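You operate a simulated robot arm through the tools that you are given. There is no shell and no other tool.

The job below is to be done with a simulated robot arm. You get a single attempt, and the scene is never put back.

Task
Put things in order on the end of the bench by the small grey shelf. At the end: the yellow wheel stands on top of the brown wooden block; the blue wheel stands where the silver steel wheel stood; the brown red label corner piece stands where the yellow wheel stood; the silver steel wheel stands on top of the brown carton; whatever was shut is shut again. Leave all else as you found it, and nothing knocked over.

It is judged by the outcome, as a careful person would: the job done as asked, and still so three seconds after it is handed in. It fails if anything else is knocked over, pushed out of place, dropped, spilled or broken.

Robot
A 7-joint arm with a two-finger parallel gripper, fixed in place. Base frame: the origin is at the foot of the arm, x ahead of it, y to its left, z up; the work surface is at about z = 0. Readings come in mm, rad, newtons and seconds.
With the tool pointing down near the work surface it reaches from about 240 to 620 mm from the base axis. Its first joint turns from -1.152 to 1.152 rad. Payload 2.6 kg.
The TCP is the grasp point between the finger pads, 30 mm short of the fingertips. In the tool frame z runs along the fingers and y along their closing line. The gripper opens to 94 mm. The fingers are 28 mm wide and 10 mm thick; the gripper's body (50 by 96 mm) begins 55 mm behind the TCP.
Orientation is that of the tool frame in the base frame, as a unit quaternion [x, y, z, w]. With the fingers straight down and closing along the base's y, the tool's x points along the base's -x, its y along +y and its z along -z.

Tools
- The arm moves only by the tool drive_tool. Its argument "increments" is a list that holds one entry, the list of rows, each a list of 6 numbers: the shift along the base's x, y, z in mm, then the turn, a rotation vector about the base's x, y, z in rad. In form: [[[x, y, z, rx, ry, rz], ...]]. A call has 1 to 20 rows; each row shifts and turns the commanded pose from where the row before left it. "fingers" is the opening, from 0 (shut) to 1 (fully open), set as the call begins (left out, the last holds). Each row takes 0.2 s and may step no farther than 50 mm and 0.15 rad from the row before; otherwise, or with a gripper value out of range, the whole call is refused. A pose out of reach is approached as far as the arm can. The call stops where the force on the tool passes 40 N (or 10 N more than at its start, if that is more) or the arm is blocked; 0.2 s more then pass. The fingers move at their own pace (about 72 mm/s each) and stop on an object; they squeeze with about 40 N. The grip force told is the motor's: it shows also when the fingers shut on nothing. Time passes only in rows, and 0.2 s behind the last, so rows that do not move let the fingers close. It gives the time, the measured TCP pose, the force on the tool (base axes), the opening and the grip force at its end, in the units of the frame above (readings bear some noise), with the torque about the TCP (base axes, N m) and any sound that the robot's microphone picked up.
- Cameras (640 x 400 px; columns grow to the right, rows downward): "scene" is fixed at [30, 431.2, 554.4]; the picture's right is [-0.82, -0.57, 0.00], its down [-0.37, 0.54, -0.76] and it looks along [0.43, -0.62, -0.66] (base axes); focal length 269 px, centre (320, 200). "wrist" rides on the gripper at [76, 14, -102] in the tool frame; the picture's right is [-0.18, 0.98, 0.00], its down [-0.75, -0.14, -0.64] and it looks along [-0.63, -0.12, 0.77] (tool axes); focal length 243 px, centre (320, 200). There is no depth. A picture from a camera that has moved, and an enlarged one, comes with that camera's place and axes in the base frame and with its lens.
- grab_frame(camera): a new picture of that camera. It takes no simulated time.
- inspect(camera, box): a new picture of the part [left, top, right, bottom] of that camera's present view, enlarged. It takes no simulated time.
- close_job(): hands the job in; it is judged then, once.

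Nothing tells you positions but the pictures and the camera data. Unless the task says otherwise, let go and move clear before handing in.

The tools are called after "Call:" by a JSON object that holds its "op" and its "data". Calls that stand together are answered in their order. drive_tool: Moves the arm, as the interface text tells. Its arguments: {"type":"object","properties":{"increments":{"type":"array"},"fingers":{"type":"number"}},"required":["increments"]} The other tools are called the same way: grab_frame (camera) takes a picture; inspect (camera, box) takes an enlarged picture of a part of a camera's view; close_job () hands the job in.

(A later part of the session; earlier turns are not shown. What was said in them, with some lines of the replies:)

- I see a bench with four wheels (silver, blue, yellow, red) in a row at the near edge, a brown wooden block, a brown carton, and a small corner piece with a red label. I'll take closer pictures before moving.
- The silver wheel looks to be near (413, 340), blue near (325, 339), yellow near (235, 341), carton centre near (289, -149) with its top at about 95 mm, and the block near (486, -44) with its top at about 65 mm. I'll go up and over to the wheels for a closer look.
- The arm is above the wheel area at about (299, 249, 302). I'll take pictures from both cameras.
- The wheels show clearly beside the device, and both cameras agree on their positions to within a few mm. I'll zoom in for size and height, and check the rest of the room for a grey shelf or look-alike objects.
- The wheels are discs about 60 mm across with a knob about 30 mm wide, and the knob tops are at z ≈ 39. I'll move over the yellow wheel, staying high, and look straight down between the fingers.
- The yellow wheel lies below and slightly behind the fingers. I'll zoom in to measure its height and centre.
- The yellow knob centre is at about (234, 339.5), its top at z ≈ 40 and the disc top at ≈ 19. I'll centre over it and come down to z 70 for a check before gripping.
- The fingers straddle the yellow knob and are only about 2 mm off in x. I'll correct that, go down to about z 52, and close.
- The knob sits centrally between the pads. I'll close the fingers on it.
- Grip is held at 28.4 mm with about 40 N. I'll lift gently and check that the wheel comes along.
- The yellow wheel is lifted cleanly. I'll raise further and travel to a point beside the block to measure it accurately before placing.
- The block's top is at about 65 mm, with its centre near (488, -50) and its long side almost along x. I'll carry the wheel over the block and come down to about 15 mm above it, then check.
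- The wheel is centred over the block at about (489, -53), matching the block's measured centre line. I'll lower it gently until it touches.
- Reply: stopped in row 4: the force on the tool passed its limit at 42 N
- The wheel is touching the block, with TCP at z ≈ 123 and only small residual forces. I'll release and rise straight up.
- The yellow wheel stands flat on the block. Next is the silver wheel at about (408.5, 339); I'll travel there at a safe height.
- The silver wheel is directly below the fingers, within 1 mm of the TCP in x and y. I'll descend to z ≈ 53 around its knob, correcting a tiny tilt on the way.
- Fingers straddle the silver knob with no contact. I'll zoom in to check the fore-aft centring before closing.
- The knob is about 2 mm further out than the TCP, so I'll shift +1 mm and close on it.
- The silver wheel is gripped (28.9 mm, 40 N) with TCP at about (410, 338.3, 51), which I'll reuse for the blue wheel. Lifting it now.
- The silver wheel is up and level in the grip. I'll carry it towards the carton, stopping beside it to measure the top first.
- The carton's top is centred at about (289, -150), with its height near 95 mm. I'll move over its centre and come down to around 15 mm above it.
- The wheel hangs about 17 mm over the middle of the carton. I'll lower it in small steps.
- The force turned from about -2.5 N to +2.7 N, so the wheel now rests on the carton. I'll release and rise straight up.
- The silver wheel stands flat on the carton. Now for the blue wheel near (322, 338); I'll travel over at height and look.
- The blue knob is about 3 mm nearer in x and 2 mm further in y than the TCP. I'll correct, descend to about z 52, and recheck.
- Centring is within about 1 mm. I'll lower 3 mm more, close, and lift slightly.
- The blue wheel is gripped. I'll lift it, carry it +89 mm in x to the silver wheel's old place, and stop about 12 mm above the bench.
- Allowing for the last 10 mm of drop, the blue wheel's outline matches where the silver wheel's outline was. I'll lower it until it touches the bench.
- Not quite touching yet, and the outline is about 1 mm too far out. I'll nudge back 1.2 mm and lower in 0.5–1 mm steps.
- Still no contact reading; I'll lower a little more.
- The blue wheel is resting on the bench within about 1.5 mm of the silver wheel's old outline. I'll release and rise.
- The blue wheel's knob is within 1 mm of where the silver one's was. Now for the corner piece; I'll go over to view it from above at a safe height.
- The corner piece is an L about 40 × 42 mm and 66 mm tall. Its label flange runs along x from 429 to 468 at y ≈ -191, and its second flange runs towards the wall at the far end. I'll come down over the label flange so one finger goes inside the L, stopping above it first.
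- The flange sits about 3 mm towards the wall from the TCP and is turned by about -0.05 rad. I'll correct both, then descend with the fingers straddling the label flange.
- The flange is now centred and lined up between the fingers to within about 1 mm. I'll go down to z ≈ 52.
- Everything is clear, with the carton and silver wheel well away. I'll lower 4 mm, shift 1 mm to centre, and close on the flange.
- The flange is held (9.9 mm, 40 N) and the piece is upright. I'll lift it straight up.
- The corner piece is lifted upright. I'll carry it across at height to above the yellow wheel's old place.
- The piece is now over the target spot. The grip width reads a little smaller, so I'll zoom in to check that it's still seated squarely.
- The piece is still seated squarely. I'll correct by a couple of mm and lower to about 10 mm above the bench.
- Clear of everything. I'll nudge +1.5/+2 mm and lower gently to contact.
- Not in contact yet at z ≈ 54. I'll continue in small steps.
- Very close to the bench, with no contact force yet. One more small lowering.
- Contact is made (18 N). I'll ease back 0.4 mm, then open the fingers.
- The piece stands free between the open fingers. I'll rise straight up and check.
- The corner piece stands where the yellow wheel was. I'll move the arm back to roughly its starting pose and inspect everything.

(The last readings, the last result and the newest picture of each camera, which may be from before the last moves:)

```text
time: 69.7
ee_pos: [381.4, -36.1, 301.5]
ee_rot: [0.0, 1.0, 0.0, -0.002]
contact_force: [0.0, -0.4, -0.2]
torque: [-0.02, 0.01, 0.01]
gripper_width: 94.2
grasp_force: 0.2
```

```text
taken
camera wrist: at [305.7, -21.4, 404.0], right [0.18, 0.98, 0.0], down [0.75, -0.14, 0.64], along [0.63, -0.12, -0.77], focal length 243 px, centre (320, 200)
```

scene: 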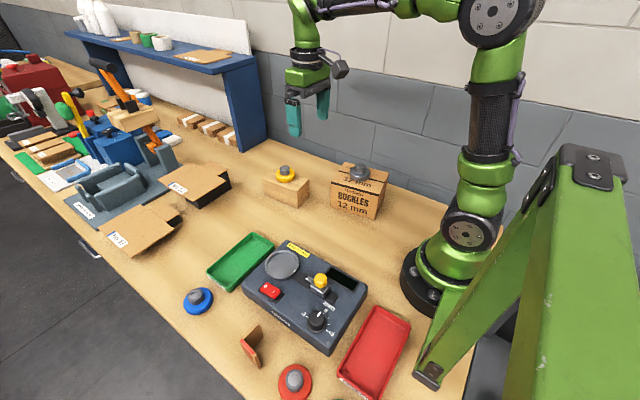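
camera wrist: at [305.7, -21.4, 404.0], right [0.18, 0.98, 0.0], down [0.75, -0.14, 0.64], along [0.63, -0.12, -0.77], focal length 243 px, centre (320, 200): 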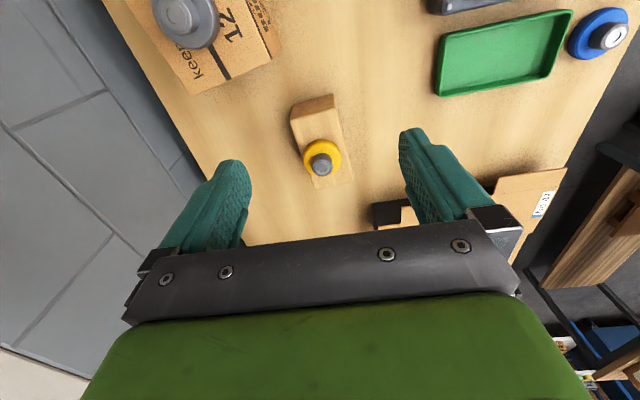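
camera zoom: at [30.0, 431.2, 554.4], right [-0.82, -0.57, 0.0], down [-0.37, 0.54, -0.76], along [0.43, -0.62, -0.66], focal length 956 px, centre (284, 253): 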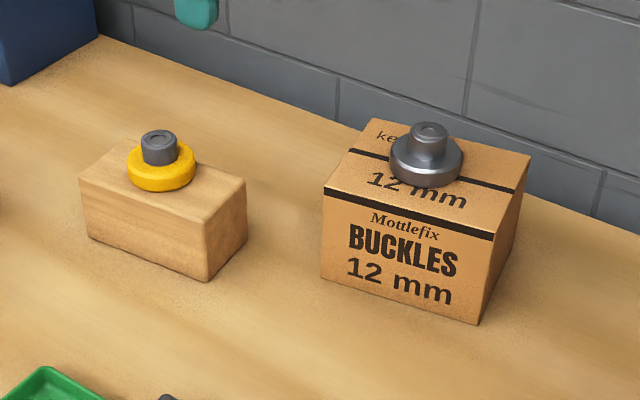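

All four objects are placed as asked:
- The yellow wheel is on the block.
- The silver wheel is on the carton.
- The blue wheel is where the silver one stood.
- The corner piece is upright where the yellow wheel stood.

The block, carton, tray, device and red wheel look unmoved, nothing was opened, and the arm is clear. I'm handing in.

Call:
{"op": "close_job", "data": {}}

```text
The job is handed in.
```

All four pieces are in their new places, and I've handed the job in. I haven't had a verdict back.

- **Yellow wheel:** it stands flat on the middle of the brown wooden block.
- **Silver steel wheel:** it stands flat on the middle of the brown carton.
- **Blue wheel:** it is within about 2 mm of where the silver wheel stood.
- **Red label corner piece:** it stands upright, centred within about 5 mm of where the yellow wheel stood.

I opened nothing, so nothing needed shutting again. In the final pictures the block, carton, green tray, device and red wheel look unmoved, and nothing is knocked over. I finished with the gripper empty and the arm back near its starting pose.

I never clearly saw a small grey shelf; the shelf on the bench is blue. I took the task to mean the end within the arm's reach, the only place I saw these wheels.
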